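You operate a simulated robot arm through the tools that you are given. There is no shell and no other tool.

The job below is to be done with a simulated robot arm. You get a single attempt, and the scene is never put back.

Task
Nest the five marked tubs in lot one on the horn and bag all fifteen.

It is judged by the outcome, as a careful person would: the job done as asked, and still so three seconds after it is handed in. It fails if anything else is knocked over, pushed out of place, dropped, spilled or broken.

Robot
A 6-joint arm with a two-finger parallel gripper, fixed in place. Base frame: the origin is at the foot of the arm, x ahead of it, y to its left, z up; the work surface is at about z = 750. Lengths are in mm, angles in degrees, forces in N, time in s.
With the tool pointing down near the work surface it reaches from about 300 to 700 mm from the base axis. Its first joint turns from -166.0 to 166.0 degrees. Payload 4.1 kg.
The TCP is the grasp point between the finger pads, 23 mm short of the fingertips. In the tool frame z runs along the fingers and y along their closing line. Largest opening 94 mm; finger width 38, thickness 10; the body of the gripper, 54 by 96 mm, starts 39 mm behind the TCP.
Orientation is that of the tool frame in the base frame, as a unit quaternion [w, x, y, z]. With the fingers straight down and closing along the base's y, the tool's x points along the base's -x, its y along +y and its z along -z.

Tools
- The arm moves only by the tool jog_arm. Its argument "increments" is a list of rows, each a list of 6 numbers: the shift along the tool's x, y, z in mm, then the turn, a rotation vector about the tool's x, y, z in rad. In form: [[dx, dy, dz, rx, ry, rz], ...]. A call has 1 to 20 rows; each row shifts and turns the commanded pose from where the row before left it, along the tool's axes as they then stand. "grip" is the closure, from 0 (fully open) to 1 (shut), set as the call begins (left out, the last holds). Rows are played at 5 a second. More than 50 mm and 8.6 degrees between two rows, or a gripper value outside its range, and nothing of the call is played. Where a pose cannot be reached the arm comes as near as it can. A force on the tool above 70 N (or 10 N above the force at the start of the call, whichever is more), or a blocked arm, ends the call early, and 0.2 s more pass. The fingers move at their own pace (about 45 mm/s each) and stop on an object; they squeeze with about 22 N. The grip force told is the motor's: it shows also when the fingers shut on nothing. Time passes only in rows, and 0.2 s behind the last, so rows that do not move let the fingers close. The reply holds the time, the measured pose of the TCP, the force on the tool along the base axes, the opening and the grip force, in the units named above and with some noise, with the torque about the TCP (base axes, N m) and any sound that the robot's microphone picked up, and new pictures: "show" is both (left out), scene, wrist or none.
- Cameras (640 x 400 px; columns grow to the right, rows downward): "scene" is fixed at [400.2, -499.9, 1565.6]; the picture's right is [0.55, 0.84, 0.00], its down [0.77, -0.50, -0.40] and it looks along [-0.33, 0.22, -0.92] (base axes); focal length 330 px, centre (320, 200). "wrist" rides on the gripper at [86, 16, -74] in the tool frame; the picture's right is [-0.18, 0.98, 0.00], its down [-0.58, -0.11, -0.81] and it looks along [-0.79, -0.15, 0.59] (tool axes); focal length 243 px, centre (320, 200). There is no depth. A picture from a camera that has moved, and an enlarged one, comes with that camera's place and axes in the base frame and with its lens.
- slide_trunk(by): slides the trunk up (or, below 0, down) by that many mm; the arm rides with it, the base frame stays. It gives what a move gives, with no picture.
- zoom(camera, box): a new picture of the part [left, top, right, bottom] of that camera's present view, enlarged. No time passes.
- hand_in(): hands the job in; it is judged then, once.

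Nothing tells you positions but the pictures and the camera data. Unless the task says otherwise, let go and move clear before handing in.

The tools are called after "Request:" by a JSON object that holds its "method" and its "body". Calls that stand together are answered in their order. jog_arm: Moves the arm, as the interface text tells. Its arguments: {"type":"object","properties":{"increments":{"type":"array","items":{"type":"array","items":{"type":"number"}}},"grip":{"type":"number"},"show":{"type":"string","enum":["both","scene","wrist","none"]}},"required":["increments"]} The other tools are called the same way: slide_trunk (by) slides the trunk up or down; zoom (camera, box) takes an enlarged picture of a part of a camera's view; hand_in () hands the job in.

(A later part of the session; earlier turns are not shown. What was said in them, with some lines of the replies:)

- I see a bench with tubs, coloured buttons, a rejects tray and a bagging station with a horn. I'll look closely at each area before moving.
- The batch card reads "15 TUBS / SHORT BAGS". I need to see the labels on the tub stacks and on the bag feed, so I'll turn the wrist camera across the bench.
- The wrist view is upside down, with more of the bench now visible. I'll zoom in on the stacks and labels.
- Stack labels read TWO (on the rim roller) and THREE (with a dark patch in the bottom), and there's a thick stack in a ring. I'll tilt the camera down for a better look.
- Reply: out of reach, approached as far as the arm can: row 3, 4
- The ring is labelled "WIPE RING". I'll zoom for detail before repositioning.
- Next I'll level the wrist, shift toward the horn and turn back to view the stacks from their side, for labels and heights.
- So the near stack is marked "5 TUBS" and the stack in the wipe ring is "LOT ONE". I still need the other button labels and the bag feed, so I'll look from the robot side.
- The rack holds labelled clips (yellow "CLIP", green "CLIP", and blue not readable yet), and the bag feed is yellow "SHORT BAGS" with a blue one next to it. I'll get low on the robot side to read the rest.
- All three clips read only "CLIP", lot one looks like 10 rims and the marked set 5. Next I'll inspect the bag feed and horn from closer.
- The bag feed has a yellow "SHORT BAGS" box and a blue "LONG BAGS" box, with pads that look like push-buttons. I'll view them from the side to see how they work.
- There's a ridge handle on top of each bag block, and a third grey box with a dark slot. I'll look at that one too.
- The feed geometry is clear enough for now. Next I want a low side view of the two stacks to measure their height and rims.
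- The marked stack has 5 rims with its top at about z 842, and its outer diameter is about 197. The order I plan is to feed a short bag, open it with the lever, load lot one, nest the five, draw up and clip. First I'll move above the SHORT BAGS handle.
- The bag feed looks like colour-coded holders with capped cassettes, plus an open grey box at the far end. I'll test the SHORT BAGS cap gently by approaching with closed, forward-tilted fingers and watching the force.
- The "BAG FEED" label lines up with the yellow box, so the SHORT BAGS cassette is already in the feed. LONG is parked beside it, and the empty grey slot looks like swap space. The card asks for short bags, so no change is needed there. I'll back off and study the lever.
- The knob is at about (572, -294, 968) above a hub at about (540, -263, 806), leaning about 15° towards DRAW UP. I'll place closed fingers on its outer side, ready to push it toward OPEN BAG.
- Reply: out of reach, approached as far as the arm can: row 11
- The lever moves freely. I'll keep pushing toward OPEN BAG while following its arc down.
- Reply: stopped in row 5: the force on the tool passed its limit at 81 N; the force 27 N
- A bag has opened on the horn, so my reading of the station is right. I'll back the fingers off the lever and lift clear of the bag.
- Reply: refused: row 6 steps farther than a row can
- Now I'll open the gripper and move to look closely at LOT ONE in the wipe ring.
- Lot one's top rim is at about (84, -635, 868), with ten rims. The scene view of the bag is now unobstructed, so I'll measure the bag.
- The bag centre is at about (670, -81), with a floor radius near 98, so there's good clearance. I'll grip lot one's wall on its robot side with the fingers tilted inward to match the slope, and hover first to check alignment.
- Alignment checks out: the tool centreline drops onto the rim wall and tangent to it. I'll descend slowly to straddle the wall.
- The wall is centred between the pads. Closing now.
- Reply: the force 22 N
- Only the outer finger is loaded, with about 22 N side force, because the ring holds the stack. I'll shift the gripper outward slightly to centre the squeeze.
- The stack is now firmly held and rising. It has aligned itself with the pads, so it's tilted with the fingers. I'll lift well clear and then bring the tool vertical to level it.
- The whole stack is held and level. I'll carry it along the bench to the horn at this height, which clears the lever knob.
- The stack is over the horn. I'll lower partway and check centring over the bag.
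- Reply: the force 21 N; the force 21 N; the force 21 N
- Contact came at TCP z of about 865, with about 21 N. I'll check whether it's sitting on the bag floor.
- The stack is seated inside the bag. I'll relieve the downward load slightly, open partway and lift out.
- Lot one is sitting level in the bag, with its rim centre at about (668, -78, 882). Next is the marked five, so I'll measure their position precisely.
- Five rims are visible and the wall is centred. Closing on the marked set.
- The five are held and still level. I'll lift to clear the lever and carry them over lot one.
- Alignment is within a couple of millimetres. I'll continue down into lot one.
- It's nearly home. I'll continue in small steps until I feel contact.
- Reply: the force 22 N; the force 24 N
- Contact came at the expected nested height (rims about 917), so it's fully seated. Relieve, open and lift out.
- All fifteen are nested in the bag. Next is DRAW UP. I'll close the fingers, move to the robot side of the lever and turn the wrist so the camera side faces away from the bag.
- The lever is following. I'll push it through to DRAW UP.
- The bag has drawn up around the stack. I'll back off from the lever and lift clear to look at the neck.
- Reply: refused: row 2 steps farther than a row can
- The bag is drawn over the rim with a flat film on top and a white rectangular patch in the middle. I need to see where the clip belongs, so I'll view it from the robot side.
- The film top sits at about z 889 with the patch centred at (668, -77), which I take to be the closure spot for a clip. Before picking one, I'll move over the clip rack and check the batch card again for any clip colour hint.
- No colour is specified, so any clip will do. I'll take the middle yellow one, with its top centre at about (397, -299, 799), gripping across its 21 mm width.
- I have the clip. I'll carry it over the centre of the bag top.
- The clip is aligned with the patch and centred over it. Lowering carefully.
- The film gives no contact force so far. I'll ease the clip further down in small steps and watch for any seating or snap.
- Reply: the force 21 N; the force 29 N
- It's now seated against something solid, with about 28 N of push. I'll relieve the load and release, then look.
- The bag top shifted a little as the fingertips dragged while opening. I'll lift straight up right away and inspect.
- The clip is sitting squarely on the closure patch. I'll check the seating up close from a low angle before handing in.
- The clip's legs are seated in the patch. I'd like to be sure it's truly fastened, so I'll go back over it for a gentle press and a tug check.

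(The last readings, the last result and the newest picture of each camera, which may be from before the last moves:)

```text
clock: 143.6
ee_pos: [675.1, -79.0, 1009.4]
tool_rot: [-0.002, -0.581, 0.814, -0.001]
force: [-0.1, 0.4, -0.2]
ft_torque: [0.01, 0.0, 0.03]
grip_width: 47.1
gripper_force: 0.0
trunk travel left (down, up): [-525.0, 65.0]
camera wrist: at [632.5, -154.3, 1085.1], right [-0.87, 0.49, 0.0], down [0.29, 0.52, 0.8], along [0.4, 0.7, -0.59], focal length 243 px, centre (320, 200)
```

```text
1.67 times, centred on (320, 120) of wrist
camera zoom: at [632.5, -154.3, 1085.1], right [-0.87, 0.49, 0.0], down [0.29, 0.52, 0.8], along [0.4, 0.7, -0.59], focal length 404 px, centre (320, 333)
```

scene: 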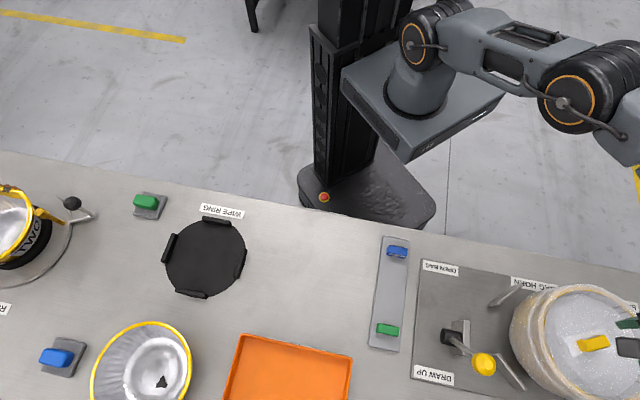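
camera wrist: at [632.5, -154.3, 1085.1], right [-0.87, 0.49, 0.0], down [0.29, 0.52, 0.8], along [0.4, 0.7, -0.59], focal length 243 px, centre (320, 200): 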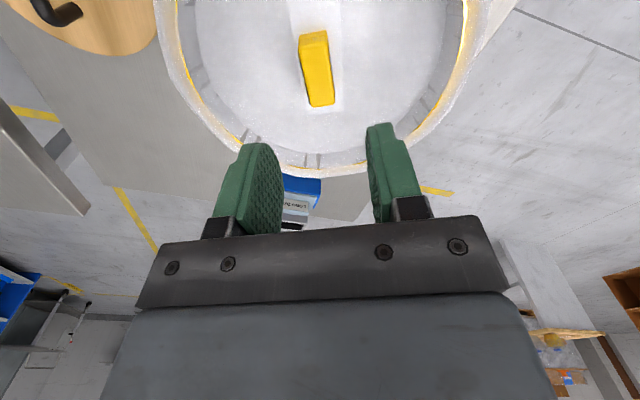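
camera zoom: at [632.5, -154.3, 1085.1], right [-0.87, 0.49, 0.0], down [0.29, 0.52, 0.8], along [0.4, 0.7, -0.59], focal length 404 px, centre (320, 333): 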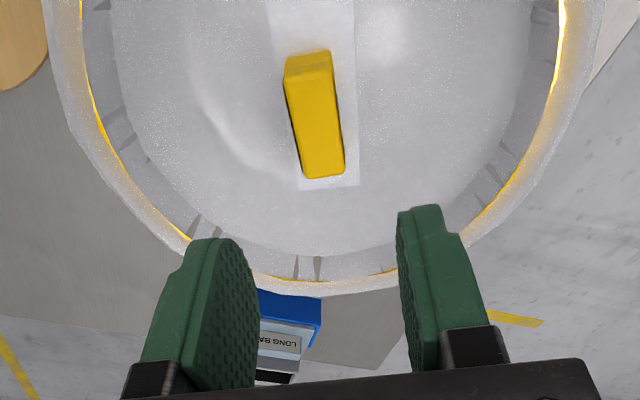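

Request:
{"method": "jog_arm", "body": {"increments": [[0, 0, 25, 0, 0, 0], [0, 0, 25, 0, 0, 0], [0, 0, 25, 0, 0, 0], [0, 0, 18, 0, 0, 0], [0, 0, 0, 0, 0, 0]], "show": "wrist"}}

Request:
{"method": "jog_arm", "body": {"increments": [[0, 0, 0, 0, 0, 0], [0, 0, 0, 0, 0, 0], [0, 0, 0, 0, 0, 0]], "grip": 1, "show": "wrist"}}

Request:
{"method": "jog_arm", "body": {"increments": [[0, 0, -2, 0, 0, 0], [0, 0, -2, 0, 0, 0], [0, 0, 0, 0, 0, 0]], "show": "wrist"}}

Request:
{"method": "zoom", "body": {"camera": "wrist", "box": [220, 40, 420, 200]}}

```text
clock: 144.8
ee_pos: [673.3, -79.2, 916.2]
tool_rot: [-0.002, -0.582, 0.813, 0.0]
force: [0.5, 0.5, 0.2]
ft_torque: [-0.01, -0.01, -0.02]
grip_width: 47.4
gripper_force: 0.1
trunk travel left (down, up): [-525.0, 65.0]
camera wrist: at [631.9, -154.1, 991.7], right [-0.87, 0.49, 0.0], down [0.29, 0.52, 0.8], along [0.4, 0.7, -0.59], focal length 243 px, centre (320, 200)
```

wrist: 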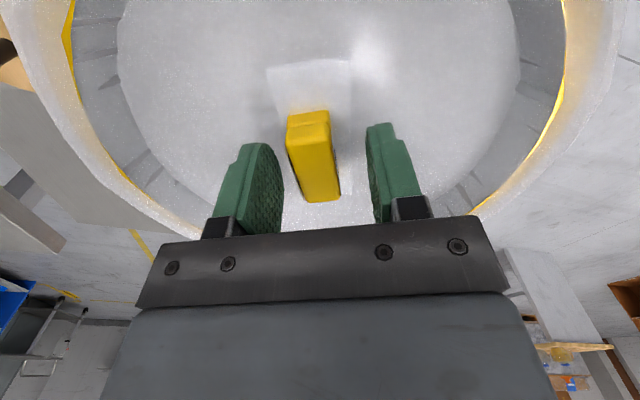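

```text
clock: 145.6
ee_pos: [675.2, -77.7, 916.3]
tool_rot: [-0.002, -0.581, 0.814, 0.0]
force: [-0.4, -0.1, 0.3]
ft_torque: [0.02, 0.01, 0.04]
grip_width: 19.0
gripper_force: 22.6
trunk travel left (down, up): [-525.0, 65.0]
camera wrist: at [632.0, -154.2, 992.0], right [-0.87, 0.49, 0.0], down [0.29, 0.52, 0.8], along [0.4, 0.7, -0.59], focal length 243 px, centre (320, 200)
```

wrist: 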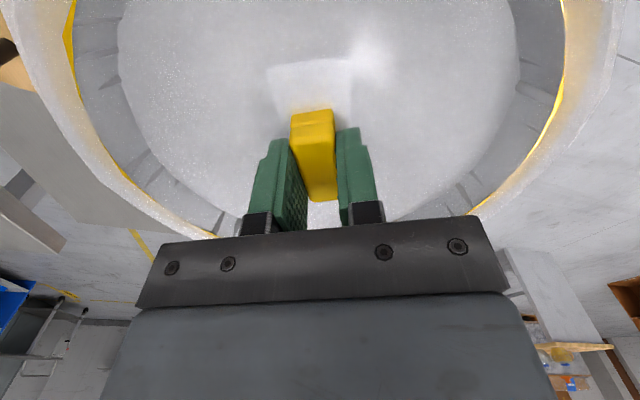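

```text
clock: 146.4
ee_pos: [673.8, -79.6, 921.5]
tool_rot: [-0.002, -0.581, 0.814, 0.0]
force: [-0.6, -0.7, -0.1]
ft_torque: [-0.02, 0.0, 0.03]
grip_width: 19.0
gripper_force: 21.9
trunk travel left (down, up): [-525.0, 65.0]
camera wrist: at [631.7, -155.4, 996.2], right [-0.87, 0.49, 0.0], down [0.29, 0.52, 0.8], along [0.4, 0.7, -0.59], focal length 243 px, centre (320, 200)
```

wrist: 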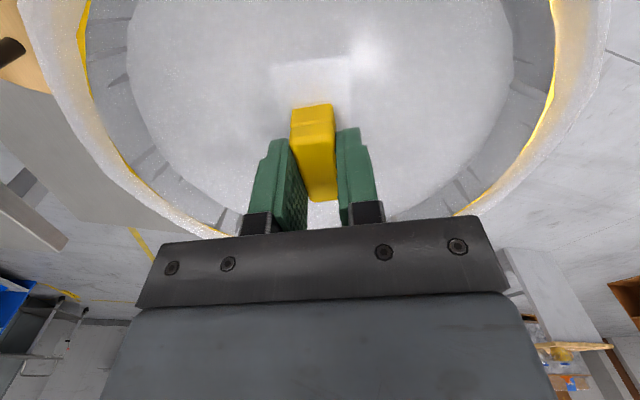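

```text
2.50 times, centred on (320, 120) of wrist
camera zoom: at [631.7, -155.4, 996.2], right [-0.87, 0.49, 0.0], down [0.29, 0.52, 0.8], along [0.4, 0.7, -0.59], focal length 606 px, centre (320, 400)
```

zoom: 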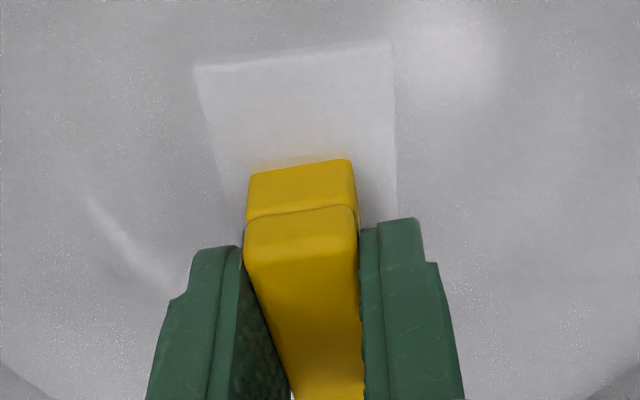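

The clip lifts off freely, so it isn't fastened yet. I'll set it back down and press firmly on top of it with closed fingers to snap it on.

Request:
{"method": "jog_arm", "body": {"increments": [[0, 0, 3, 0, 0, 0], [0, 0, 1, 0, 0, 0], [0, 0, 0.5, 0, 0, 0], [0, 0, 0, 0, 0, 0]], "show": "none"}}

Request:
{"method": "jog_arm", "body": {"increments": [[0, 0, 0, 0, 0, 0], [0, 0, 0, 0, 0, 0], [0, 0, 0, 0, 0, 0]], "grip": 0.65, "show": "wrist"}}

Request:
{"method": "jog_arm", "body": {"increments": [[0, 0, -10, 0, 0, 0], [0, 0, -20, 0, 0, 0], [0, 0, -10, 0, 0, 0]], "show": "wrist"}}

Request:
{"method": "zoom", "body": {"camera": "wrist", "box": [220, 0, 420, 160]}}

```text
clock: 147.4
ee_pos: [674.5, -81.5, 916.6]
tool_rot: [-0.001, -0.582, 0.813, -0.001]
force: [0.1, -0.3, 3.1]
ft_torque: [0.04, -0.02, -0.01]
grip_width: 19.0
gripper_force: 21.7
trunk travel left (down, up): [-525.0, 65.0]
```

```text
clock: 148.2
ee_pos: [674.9, -80.6, 916.6]
tool_rot: [-0.002, -0.581, 0.814, 0.0]
force: [0.7, -0.1, -0.4]
ft_torque: [0.04, 0.03, 0.01]
grip_width: 32.9
gripper_force: 0.0
trunk travel left (down, up): [-525.0, 65.0]
camera wrist: at [631.8, -155.8, 991.3], right [-0.87, 0.49, 0.0], down [0.29, 0.52, 0.8], along [0.4, 0.7, -0.59], focal length 243 px, centre (320, 200)
```

wrist: 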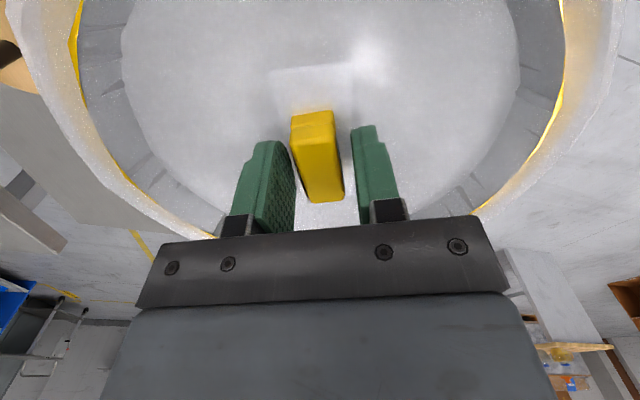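

```text
clock: 149.0
ee_pos: [675.2, -80.4, 954.8]
tool_rot: [-0.002, -0.582, 0.813, 0.0]
force: [0.5, 0.9, 0.0]
ft_torque: [0.01, 0.0, -0.01]
grip_width: 32.9
gripper_force: 0.1
trunk travel left (down, up): [-525.0, 65.0]
camera wrist: at [632.2, -156.1, 1031.5], right [-0.87, 0.49, 0.0], down [0.29, 0.52, 0.8], along [0.4, 0.7, -0.59], focal length 243 px, centre (320, 200)
```

wrist: 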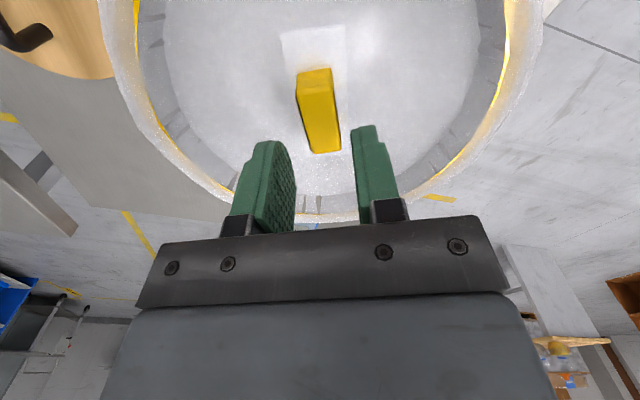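

```text
2.50 times, centred on (320, 80) of wrist
camera zoom: at [632.2, -156.1, 1031.5], right [-0.87, 0.49, 0.0], down [0.29, 0.52, 0.8], along [0.4, 0.7, -0.59], focal length 606 px, centre (320, 500)
```

zoom: 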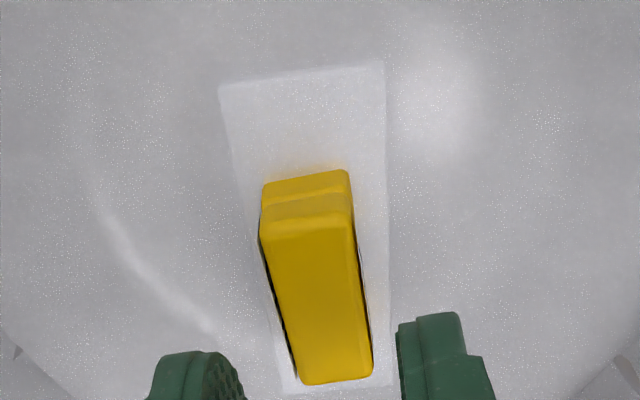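

Request:
{"method": "jog_arm", "body": {"increments": [[0, 0, 0, 0, 0, 0], [0, 0, 0, 0, 0, 0], [0, 0, 10, 0, 0, 0], [0, 0, 6, 0, 0, 0], [0, 0, 0, 0, 0, 0]], "grip": 1, "show": "none"}}

Request:
{"method": "jog_arm", "body": {"increments": [[0, 0, 3, 0, 0, 0], [0, 0, 0, 0, 0, 0]], "show": "none"}}

Request:
{"method": "jog_arm", "body": {"increments": [[0, 0, 3, 0, 0, 0], [0, 0, 0, 0, 0, 0]], "show": "none"}}

```text
clock: 150.2
ee_pos: [675.8, -80.6, 941.0]
tool_rot: [-0.002, -0.581, 0.814, -0.001]
force: [-0.7, 0.7, -0.2]
ft_torque: [-0.02, 0.01, 0.03]
grip_width: 0.0
gripper_force: 22.0
trunk travel left (down, up): [-525.0, 65.0]
```

```text
clock: 150.8
ee_pos: [674.9, -80.3, 936.8]
tool_rot: [-0.001, -0.581, 0.814, -0.001]
force: [0.2, -0.1, 0.0]
ft_torque: [-0.01, -0.01, 0.03]
grip_width: 0.0
gripper_force: 21.7
trunk travel left (down, up): [-525.0, 65.0]
```

```text
clock: 151.4
ee_pos: [674.2, -80.8, 935.3]
tool_rot: [-0.001, -0.581, 0.814, -0.001]
force: [0.1, 0.2, 5.4]
ft_torque: [0.0, -0.02, 0.0]
grip_width: 0.0
gripper_force: 22.2
trunk travel left (down, up): [-525.0, 65.0]
```

Request:
{"method": "jog_arm", "body": {"increments": [[0, 0, 2, 0, 0, 0], [0, 0, 0, 0, 0, 0]], "show": "none"}}

Request:
{"method": "jog_arm", "body": {"increments": [[0, 0, 2, 0, 0, 0], [0, 0, 0, 0, 0, 0]], "show": "none"}}

Request:
{"method": "jog_arm", "body": {"increments": [[0, 0, 1.5, 0, 0, 0], [0, 0, 0, 0, 0, 0]], "show": "wrist"}}

```text
clock: 152.0
ee_pos: [673.3, -80.8, 934.6]
tool_rot: [0.0, -0.581, 0.814, -0.003]
force: [1.6, -1.0, 14.5]
ft_torque: [0.02, -0.06, 0.02]
grip_width: 0.0
gripper_force: 22.0
trunk travel left (down, up): [-525.0, 65.0]
```

```text
clock: 152.6
ee_pos: [673.6, -80.0, 933.8]
tool_rot: [0.001, -0.581, 0.814, -0.003]
force: [5.7, 1.1, 32.3]
ft_torque: [0.12, -0.13, -0.01]
grip_width: 0.0
gripper_force: 22.0
trunk travel left (down, up): [-525.0, 65.0]
```

```text
clock: 153.2
ee_pos: [672.7, -78.9, 933.2]
tool_rot: [0.001, -0.581, 0.814, -0.004]
force: [1.6, 0.1, 38.2]
ft_torque: [0.05, -0.06, 0.02]
grip_width: 0.1
gripper_force: 22.7
trunk travel left (down, up): [-525.0, 65.0]
camera wrist: at [630.1, -155.8, 1008.7], right [-0.87, 0.49, -0.01], down [0.29, 0.52, 0.81], along [0.4, 0.7, -0.59], focal length 243 px, centre (320, 200)
```

wrist: 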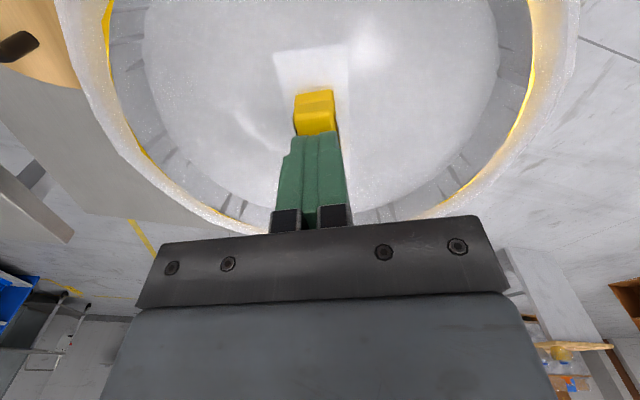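

Pressing at 38 N gives no snap. The tail is about 40 mm wide and the clip about 43 mm long, so the clip should go across the tail rather than along it. I'll re-grip, turn it 90° and set it across.

Request:
{"method": "jog_arm", "body": {"increments": [[0, 0, -5, 0, 0, 0], [0, 0, -10, 0, 0, 0], [0, 0, -12, 0, 0, 0], [0, 0, 0, 0, 0, 0]], "show": "wrist"}}

Request:
{"method": "zoom", "body": {"camera": "wrist", "box": [220, 0, 420, 160]}}

```text
clock: 154.2
ee_pos: [673.4, -81.2, 954.7]
tool_rot: [-0.002, -0.582, 0.813, -0.001]
force: [-0.2, -0.4, -0.5]
ft_torque: [0.0, -0.02, 0.0]
grip_width: 0.0
gripper_force: 21.6
trunk travel left (down, up): [-525.0, 65.0]
camera wrist: at [631.6, -155.9, 1030.3], right [-0.87, 0.49, 0.0], down [0.29, 0.52, 0.8], along [0.4, 0.7, -0.6], focal length 243 px, centre (320, 200)
```

wrist: 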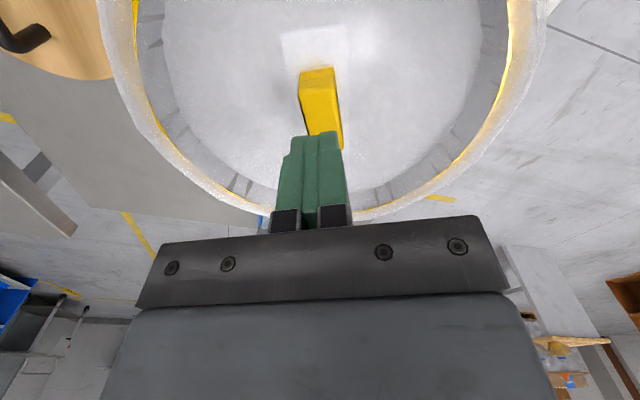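

```text
2.50 times, centred on (320, 80) of wrist
camera zoom: at [631.6, -155.9, 1030.3], right [-0.87, 0.49, 0.0], down [0.29, 0.52, 0.8], along [0.4, 0.7, -0.6], focal length 606 px, centre (320, 500)
```

zoom: 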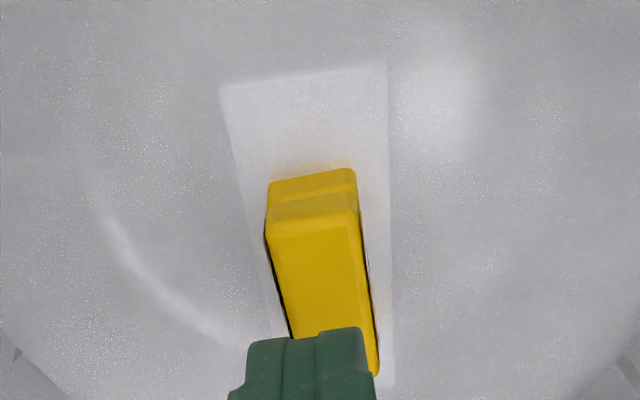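

Request:
{"method": "jog_arm", "body": {"increments": [[0, 0, 0, 0, 0, 0], [0, 0, 0, 0, 0, 0], [0, 0, 0, 0, 0, 0], [0, 0, 15, 0, 0, 0], [0, 0, 15, 0, 0, 0], [0, 0, 8.5, 0, 0, 0], [0, 0, 0, 0, 0, 0]], "grip": 0.55, "show": "wrist"}}

Request:
{"method": "jog_arm", "body": {"increments": [[0, 0, 0, 0, 0, 0], [0, 0, 0, 0, 0, 0], [0, 0, 0, 0, 0, 0]], "grip": 1, "show": "none"}}

Request:
{"method": "jog_arm", "body": {"increments": [[0, 0, -10, 0, 0, 0], [0, 0, -20, 0, 0, 0], [0, 0, -20, 0, 0, 0], [0, 0, 0, 0, 0, 0.143], [0, 0, 0, 0, 0, 0.143], [0, 0, 0, 0, 0, 0.143], [0, 0, 0, 0, 0, 0.143], [0, 0, 0, 0, 0, 0.143], [0, 0, 0, 0, 0, 0.143], [0, 0, 0, 0, 0, 0.143], [0, 0, 0, 0, 0, 0.143], [0, 0, 0, 0, 0, 0.143], [0, 0, 0, 0, 0, 0.143], [0, 0, 0, 0, 0, 0.141], [0, 0, 0, 0, 0, 0]]}}

Request:
{"method": "zoom", "body": {"camera": "wrist", "box": [170, 0, 470, 240]}}

```text
clock: 155.8
ee_pos: [674.5, -80.3, 916.7]
tool_rot: [-0.002, -0.581, 0.814, -0.001]
force: [0.0, -1.3, 0.8]
ft_torque: [0.0, 0.0, 0.02]
grip_width: 42.2
gripper_force: 0.1
trunk travel left (down, up): [-525.0, 65.0]
camera wrist: at [632.1, -156.1, 992.3], right [-0.87, 0.49, 0.0], down [0.29, 0.52, 0.8], along [0.4, 0.7, -0.59], focal length 243 px, centre (320, 200)
```

wrist: 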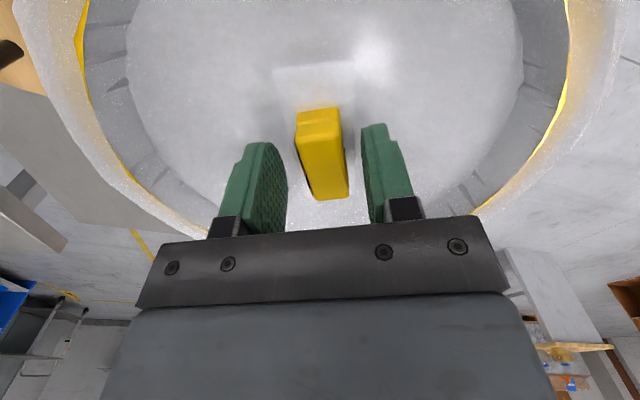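

```text
clock: 156.6
ee_pos: [674.3, -79.9, 916.4]
tool_rot: [-0.003, -0.581, 0.814, 0.0]
force: [0.1, -0.4, 0.0]
ft_torque: [0.02, -0.01, 0.03]
grip_width: 19.0
gripper_force: 22.2
trunk travel left (down, up): [-525.0, 65.0]
```

```text
clock: 159.8
ee_pos: [674.8, -80.4, 967.9]
tool_rot: [-0.001, 0.165, 0.986, -0.001]
force: [0.3, -1.0, 0.5]
ft_torque: [0.01, -0.02, 0.0]
grip_width: 19.0
gripper_force: 21.9
trunk travel left (down, up): [-525.0, 65.0]
camera wrist: at [598.8, -36.5, 1042.3], right [0.49, 0.87, 0.0], down [0.52, -0.29, 0.81], along [0.7, -0.4, -0.59], focal length 243 px, centre (320, 200)
```

scene: 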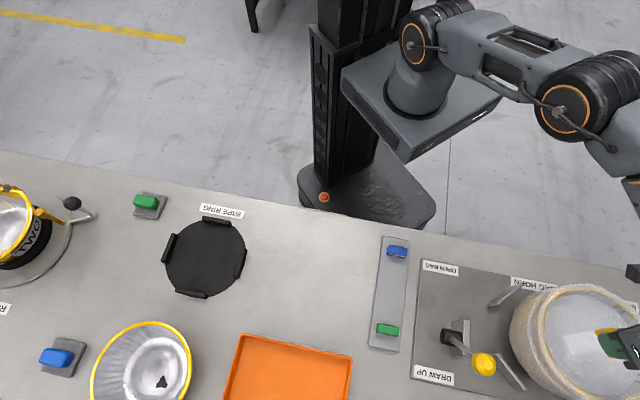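
wrist: 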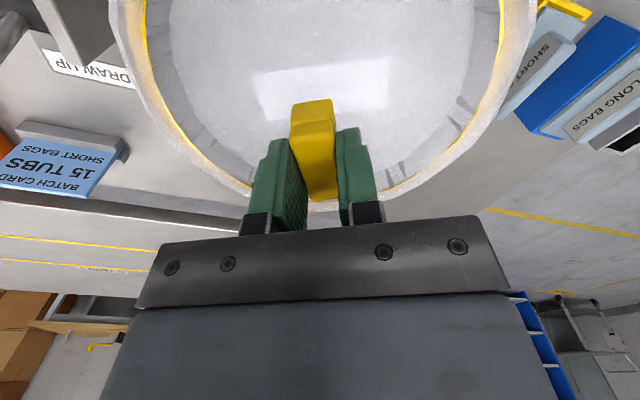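

```text
1.67 times, centred on (320, 120) of wrist
camera zoom: at [598.8, -36.5, 1042.3], right [0.49, 0.87, 0.0], down [0.52, -0.29, 0.81], along [0.7, -0.4, -0.59], focal length 404 px, centre (320, 333)
```

zoom: 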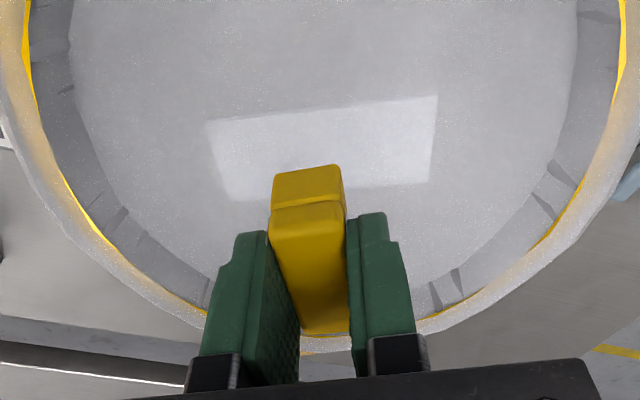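

Request:
{"method": "jog_arm", "body": {"increments": [[0, 0, 15, 0, 0, 0.09], [0, 0, 15, 0, 0, 0], [0, 0, 15, 0, 0, 0], [0, 0, 3, 0, 0, 0], [0, 0, 0, 0, 0, 0]], "show": "wrist"}}

Request:
{"method": "zoom", "body": {"camera": "wrist", "box": [170, 0, 470, 240]}}

Request:
{"method": "jog_arm", "body": {"increments": [[0, 0, 2, 0, 0, 0], [0, 0, 0, 0, 0, 0]], "show": "none"}}

Request:
{"method": "jog_arm", "body": {"increments": [[0, 0, 1, 0, 0, 0], [0, 0, 0, 0, 0, 0]], "show": "none"}}

```text
clock: 161.0
ee_pos: [673.6, -79.9, 919.7]
tool_rot: [0.0, 0.209, 0.978, -0.002]
force: [-0.5, 0.7, -0.3]
ft_torque: [-0.01, -0.03, -0.05]
grip_width: 18.7
gripper_force: 21.6
trunk travel left (down, up): [-525.0, 65.0]
camera wrist: at [602.6, -29.0, 994.0], right [0.57, 0.82, 0.0], down [0.49, -0.33, 0.81], along [0.66, -0.46, -0.59], focal length 243 px, centre (320, 200)
```

wrist: 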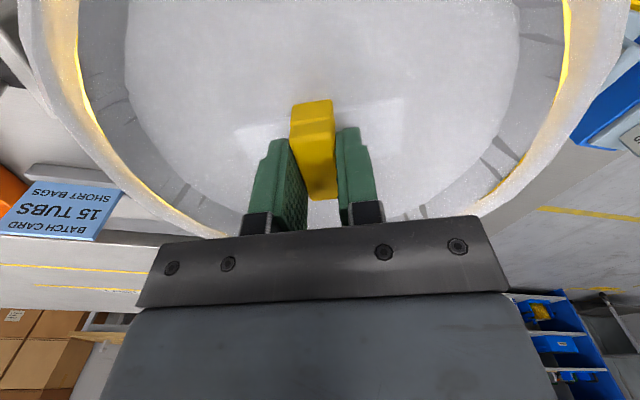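

```text
1.67 times, centred on (320, 120) of wrist
camera zoom: at [602.6, -29.0, 994.0], right [0.57, 0.82, 0.0], down [0.49, -0.33, 0.81], along [0.66, -0.46, -0.59], focal length 404 px, centre (320, 333)
```

zoom: 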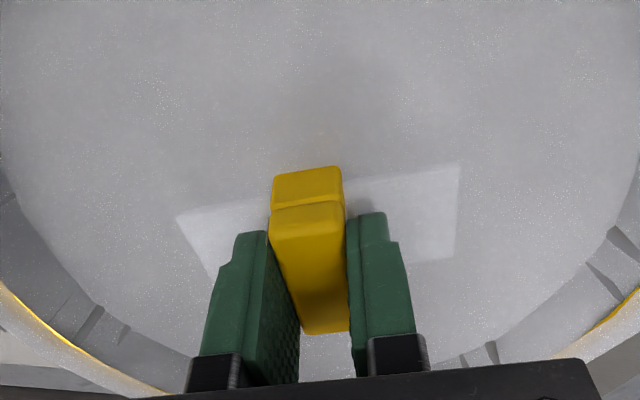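

```text
clock: 161.6
ee_pos: [673.7, -81.3, 917.8]
tool_rot: [0.0, 0.209, 0.978, -0.002]
force: [0.3, -0.2, -0.5]
ft_torque: [-0.04, 0.0, 0.03]
grip_width: 18.7
gripper_force: 21.9
trunk travel left (down, up): [-525.0, 65.0]
```

```text
clock: 162.2
ee_pos: [674.7, -79.7, 917.8]
tool_rot: [0.0, 0.209, 0.978, -0.002]
force: [0.2, 0.0, 4.4]
ft_torque: [0.03, 0.03, 0.02]
grip_width: 19.0
gripper_force: 21.9
trunk travel left (down, up): [-525.0, 65.0]
```

The clip is across the tail and touching. I'll press modestly, then release.

Request:
{"method": "jog_arm", "body": {"increments": [[0, 0, 2, 0, 0, 0], [0, 0, 0, 0, 0, 0]], "show": "none"}}

Request:
{"method": "jog_arm", "body": {"increments": [[0, 0, -2.5, 0, 0, 0], [0, 0, 0, 0, 0, 0]], "show": "none"}}

Request:
{"method": "jog_arm", "body": {"increments": [[0, 0, 0, 0, 0, 0], [0, 0, 0, 0, 0, 0], [0, 0, 0, 0, 0, 0]], "grip": 0.65, "show": "wrist"}}

Request:
{"method": "zoom", "body": {"camera": "wrist", "box": [170, 0, 470, 240]}}

```text
clock: 162.8
ee_pos: [673.5, -79.9, 916.9]
tool_rot: [0.001, 0.209, 0.978, -0.002]
force: [2.8, -1.0, 18.4]
ft_torque: [0.11, 0.12, -0.03]
grip_width: 19.1
gripper_force: 22.0
trunk travel left (down, up): [-525.0, 65.0]
```

```text
clock: 163.4
ee_pos: [673.0, -80.1, 915.6]
tool_rot: [-0.001, 0.209, 0.978, -0.002]
force: [2.9, -1.8, 12.4]
ft_torque: [0.0, -0.02, 0.02]
grip_width: 18.7
gripper_force: 21.8
trunk travel left (down, up): [-525.0, 65.0]
```

```text
clock: 164.2
ee_pos: [674.2, -79.9, 914.3]
tool_rot: [-0.001, 0.209, 0.978, -0.002]
force: [0.4, 0.4, 0.2]
ft_torque: [0.02, 0.0, 0.0]
grip_width: 32.8
gripper_force: 0.1
trunk travel left (down, up): [-525.0, 65.0]
camera wrist: at [602.3, -29.1, 990.9], right [0.57, 0.82, 0.0], down [0.49, -0.33, 0.81], along [0.66, -0.46, -0.59], focal length 243 px, centre (320, 200)
```

wrist: 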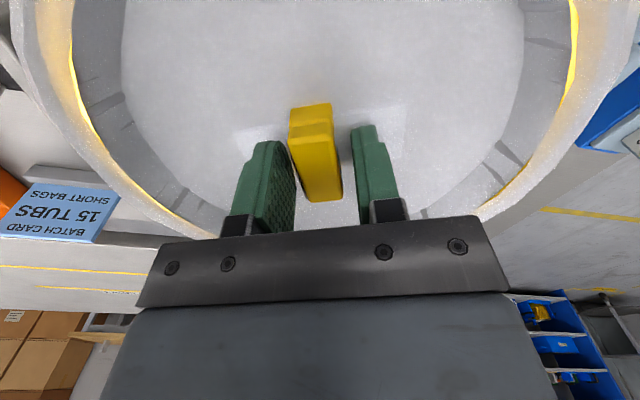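

```text
1.67 times, centred on (320, 120) of wrist
camera zoom: at [602.3, -29.1, 990.9], right [0.57, 0.82, 0.0], down [0.49, -0.33, 0.81], along [0.66, -0.46, -0.59], focal length 404 px, centre (320, 333)
```

zoom: 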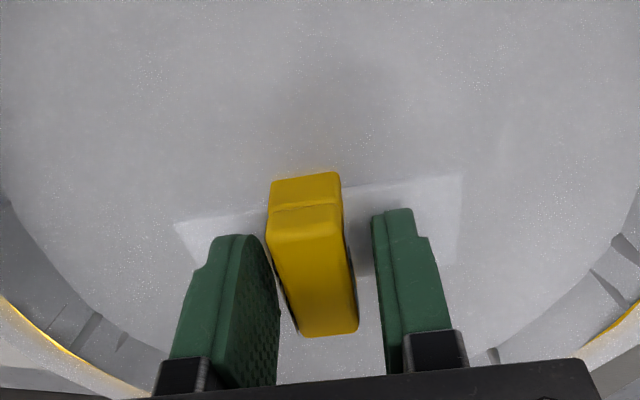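

Request:
{"method": "jog_arm", "body": {"increments": [[0, 0, 0, 0, 0, 0], [0, 0, 0, 0, 0, 0], [0, 0, 0, 0, 0, 0]], "grip": 1, "show": "none"}}

Request:
{"method": "jog_arm", "body": {"increments": [[0, 0, -2, 0, 0, 0], [0, 0, -2, 0, 0, 0], [0, 0, -2, 0, 0, 0], [0, 0, 0, 0, 0, 0]], "show": "wrist"}}

Request:
{"method": "zoom", "body": {"camera": "wrist", "box": [170, 0, 470, 240]}}

```text
clock: 165.0
ee_pos: [673.8, -80.0, 916.8]
tool_rot: [0.0, 0.209, 0.978, -0.002]
force: [-0.5, 0.0, 0.6]
ft_torque: [-0.03, 0.01, 0.0]
grip_width: 18.8
gripper_force: 22.1
trunk travel left (down, up): [-525.0, 65.0]
```

```text
clock: 166.0
ee_pos: [674.3, -80.2, 922.6]
tool_rot: [-0.001, 0.208, 0.978, -0.002]
force: [0.0, 0.6, -0.4]
ft_torque: [0.0, 0.0, -0.01]
grip_width: 18.8
gripper_force: 22.0
trunk travel left (down, up): [-525.0, 65.0]
camera wrist: at [602.8, -29.8, 997.2], right [0.57, 0.82, 0.0], down [0.49, -0.33, 0.81], along [0.66, -0.46, -0.59], focal length 243 px, centre (320, 200)
```

wrist: 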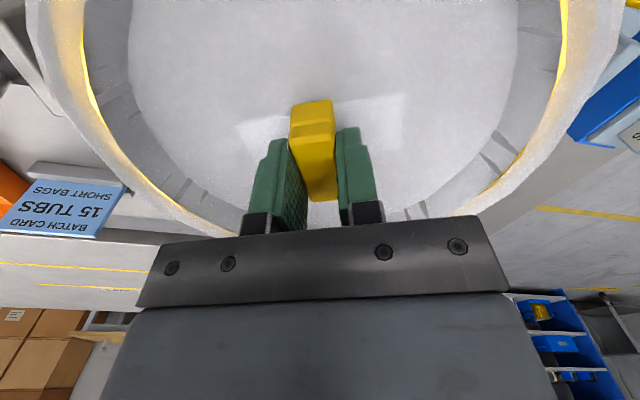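

```text
1.67 times, centred on (320, 120) of wrist
camera zoom: at [602.8, -29.8, 997.2], right [0.57, 0.82, 0.0], down [0.49, -0.33, 0.81], along [0.66, -0.46, -0.59], focal length 404 px, centre (320, 333)
```

zoom: 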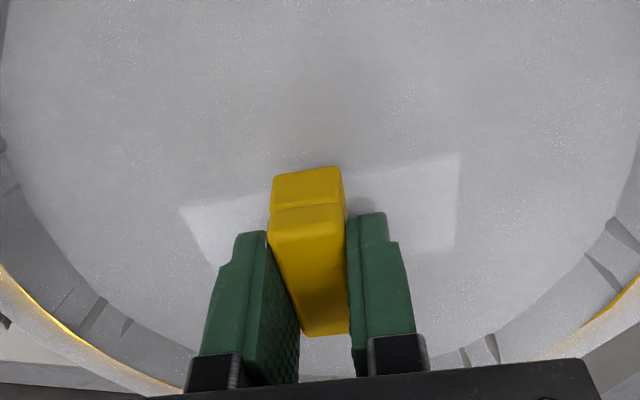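

The clip only rests there in either orientation, so there's no latching mechanism to find. I'll leave it set squarely across the middle of the tail, released gently.

Request:
{"method": "jog_arm", "body": {"increments": [[0, 0, 3, 0, 0, 0], [0, 0, 2, 0, 0, 0], [0, 0, 0, 0, 0, 0]], "show": "none"}}

Request:
{"method": "jog_arm", "body": {"increments": [[0, 0, 0.7, 0, 0, 0], [0, 0, 0, 0, 0, 0]], "show": "none"}}

```text
clock: 166.8
ee_pos: [674.8, -79.8, 917.1]
tool_rot: [-0.001, 0.209, 0.978, -0.001]
force: [-0.2, -0.1, -0.2]
ft_torque: [0.01, 0.01, 0.0]
grip_width: 18.8
gripper_force: 22.2
trunk travel left (down, up): [-525.0, 65.0]
```

```text
clock: 167.4
ee_pos: [674.0, -78.6, 916.1]
tool_rot: [-0.001, 0.209, 0.978, -0.001]
force: [-0.4, -0.1, -0.3]
ft_torque: [-0.02, 0.04, 0.02]
grip_width: 18.8
gripper_force: 22.2
trunk travel left (down, up): [-525.0, 65.0]
```

Request:
{"method": "jog_arm", "body": {"increments": [[0, 0, 0.7, 0, 0, 0], [0, 0, 0, 0, 0, 0]], "show": "none"}}

Request:
{"method": "jog_arm", "body": {"increments": [[0, 0, 0, 0, 0, 0], [0, 0, 0, 0, 0, 0], [0, 0, 0, 0, 0, 0]], "grip": 0.65, "show": "none"}}

Request:
{"method": "jog_arm", "body": {"increments": [[0, 0, -10, 0, 0, 0], [0, 0, -20, 0, 0, 0], [0, 0, -40, 0, 0, 0], [0, 0, -45, 0, 0, 0], [0, 0, -40, 0, 0, 0], [45, 0, 0, 0, 0, 0], [45, 0, 0, 0, 0, 0], [45, 0, 0, 0, 0, 0], [45, 0, 0, 0, 0, 0]]}}

Request:
{"method": "zoom", "body": {"camera": "scene", "box": [460, 250, 640, 400]}}

Request:
{"method": "zoom", "body": {"camera": "wrist", "box": [170, 0, 470, 240]}}

```text
clock: 168.0
ee_pos: [675.1, -80.9, 916.3]
tool_rot: [-0.001, 0.208, 0.978, -0.003]
force: [-0.7, 0.6, 1.0]
ft_torque: [0.01, -0.01, 0.04]
grip_width: 19.0
gripper_force: 21.6
trunk travel left (down, up): [-525.0, 65.0]
```

```text
clock: 168.8
ee_pos: [674.4, -80.8, 916.0]
tool_rot: [-0.001, 0.208, 0.978, -0.001]
force: [0.5, 0.3, -0.1]
ft_torque: [0.0, 0.02, -0.05]
grip_width: 32.9
gripper_force: 0.1
trunk travel left (down, up): [-525.0, 65.0]
```

```text
clock: 170.8
ee_pos: [511.4, -5.6, 1073.1]
tool_rot: [0.0, 0.208, 0.978, -0.001]
force: [0.9, 0.3, -0.2]
ft_torque: [0.0, 0.03, -0.03]
grip_width: 32.9
gripper_force: 0.0
trunk travel left (down, up): [-525.0, 65.0]
camera wrist: at [439.1, 45.2, 1147.8], right [0.57, 0.82, 0.0], down [0.49, -0.33, 0.81], along [0.66, -0.46, -0.59], focal length 243 px, centre (320, 200)
```

scene: 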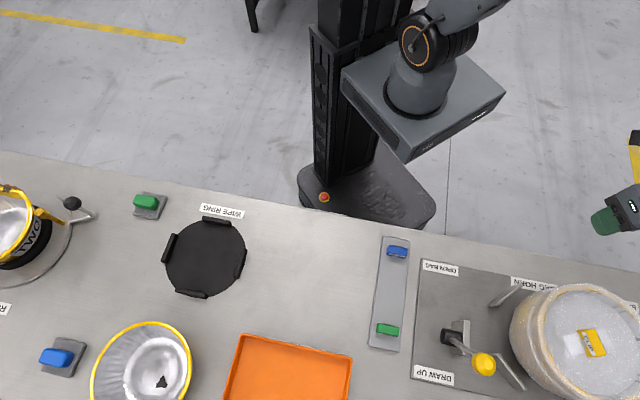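
wrist: 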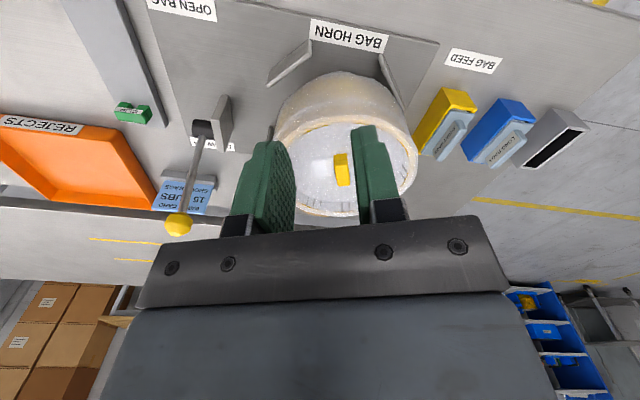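

```text
2.67 times, centred on (550, 325) of scene
camera zoom: at [400.2, -499.9, 1565.6], right [0.55, 0.84, 0.0], down [0.77, -0.5, -0.4], along [-0.33, 0.22, -0.92], focal length 881 px, centre (-293, -133)
```

zoom: 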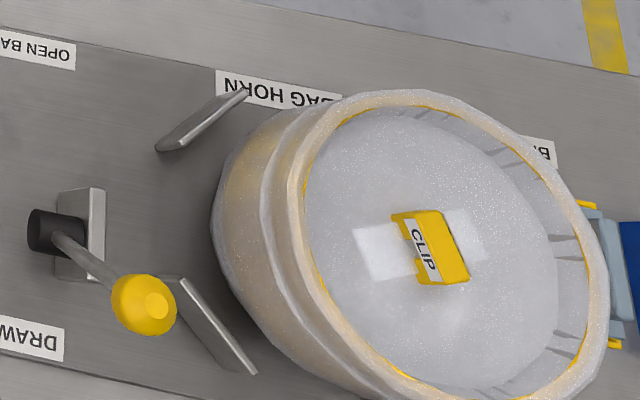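

```text
1.67 times, centred on (320, 120) of wrist
camera zoom: at [439.1, 45.2, 1147.8], right [0.57, 0.82, 0.0], down [0.49, -0.33, 0.81], along [0.66, -0.46, -0.59], focal length 404 px, centre (320, 333)
```

zoom: 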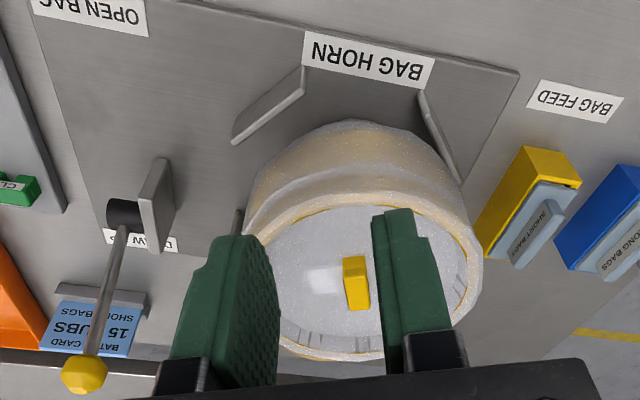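

All fifteen tubs are nested on the horn in a short bag that has been drawn up, and the clip sits across the bag tail. It rests there and doesn't latch. The other items are where they started and the arm is clear, so I'm handing in.

Request:
{"method": "hand_in", "body": {}}

```text
The job is handed in.
```

The five marked tubs are nested in lot one on the horn, and all fifteen are in a drawn-up short bag. The job is handed in; I haven't seen the verdict.

- **Bag:** I used a short bag, as the batch card says. The short-bag cassette was already in the feed. I opened the bag before loading and drew it up afterwards with the lever.
- **Clip:** A yellow clip lies across the bag's tail. It rests there and doesn't latch. A gentle lift took it off in both positions I tried, and pressing down with about 38 N did not snap it on. The batch card gives no clip colour, so yellow was my choice.
- **Position:** The bagged stack slid about 8 mm on the horn while I was placing the clip. It still stands upright between the guides.

Apart from lot one, the marked tubs, the lever and the clip, I moved nothing else on the bench. The lever is back at DRAW UP, and the arm has let go and is clear.
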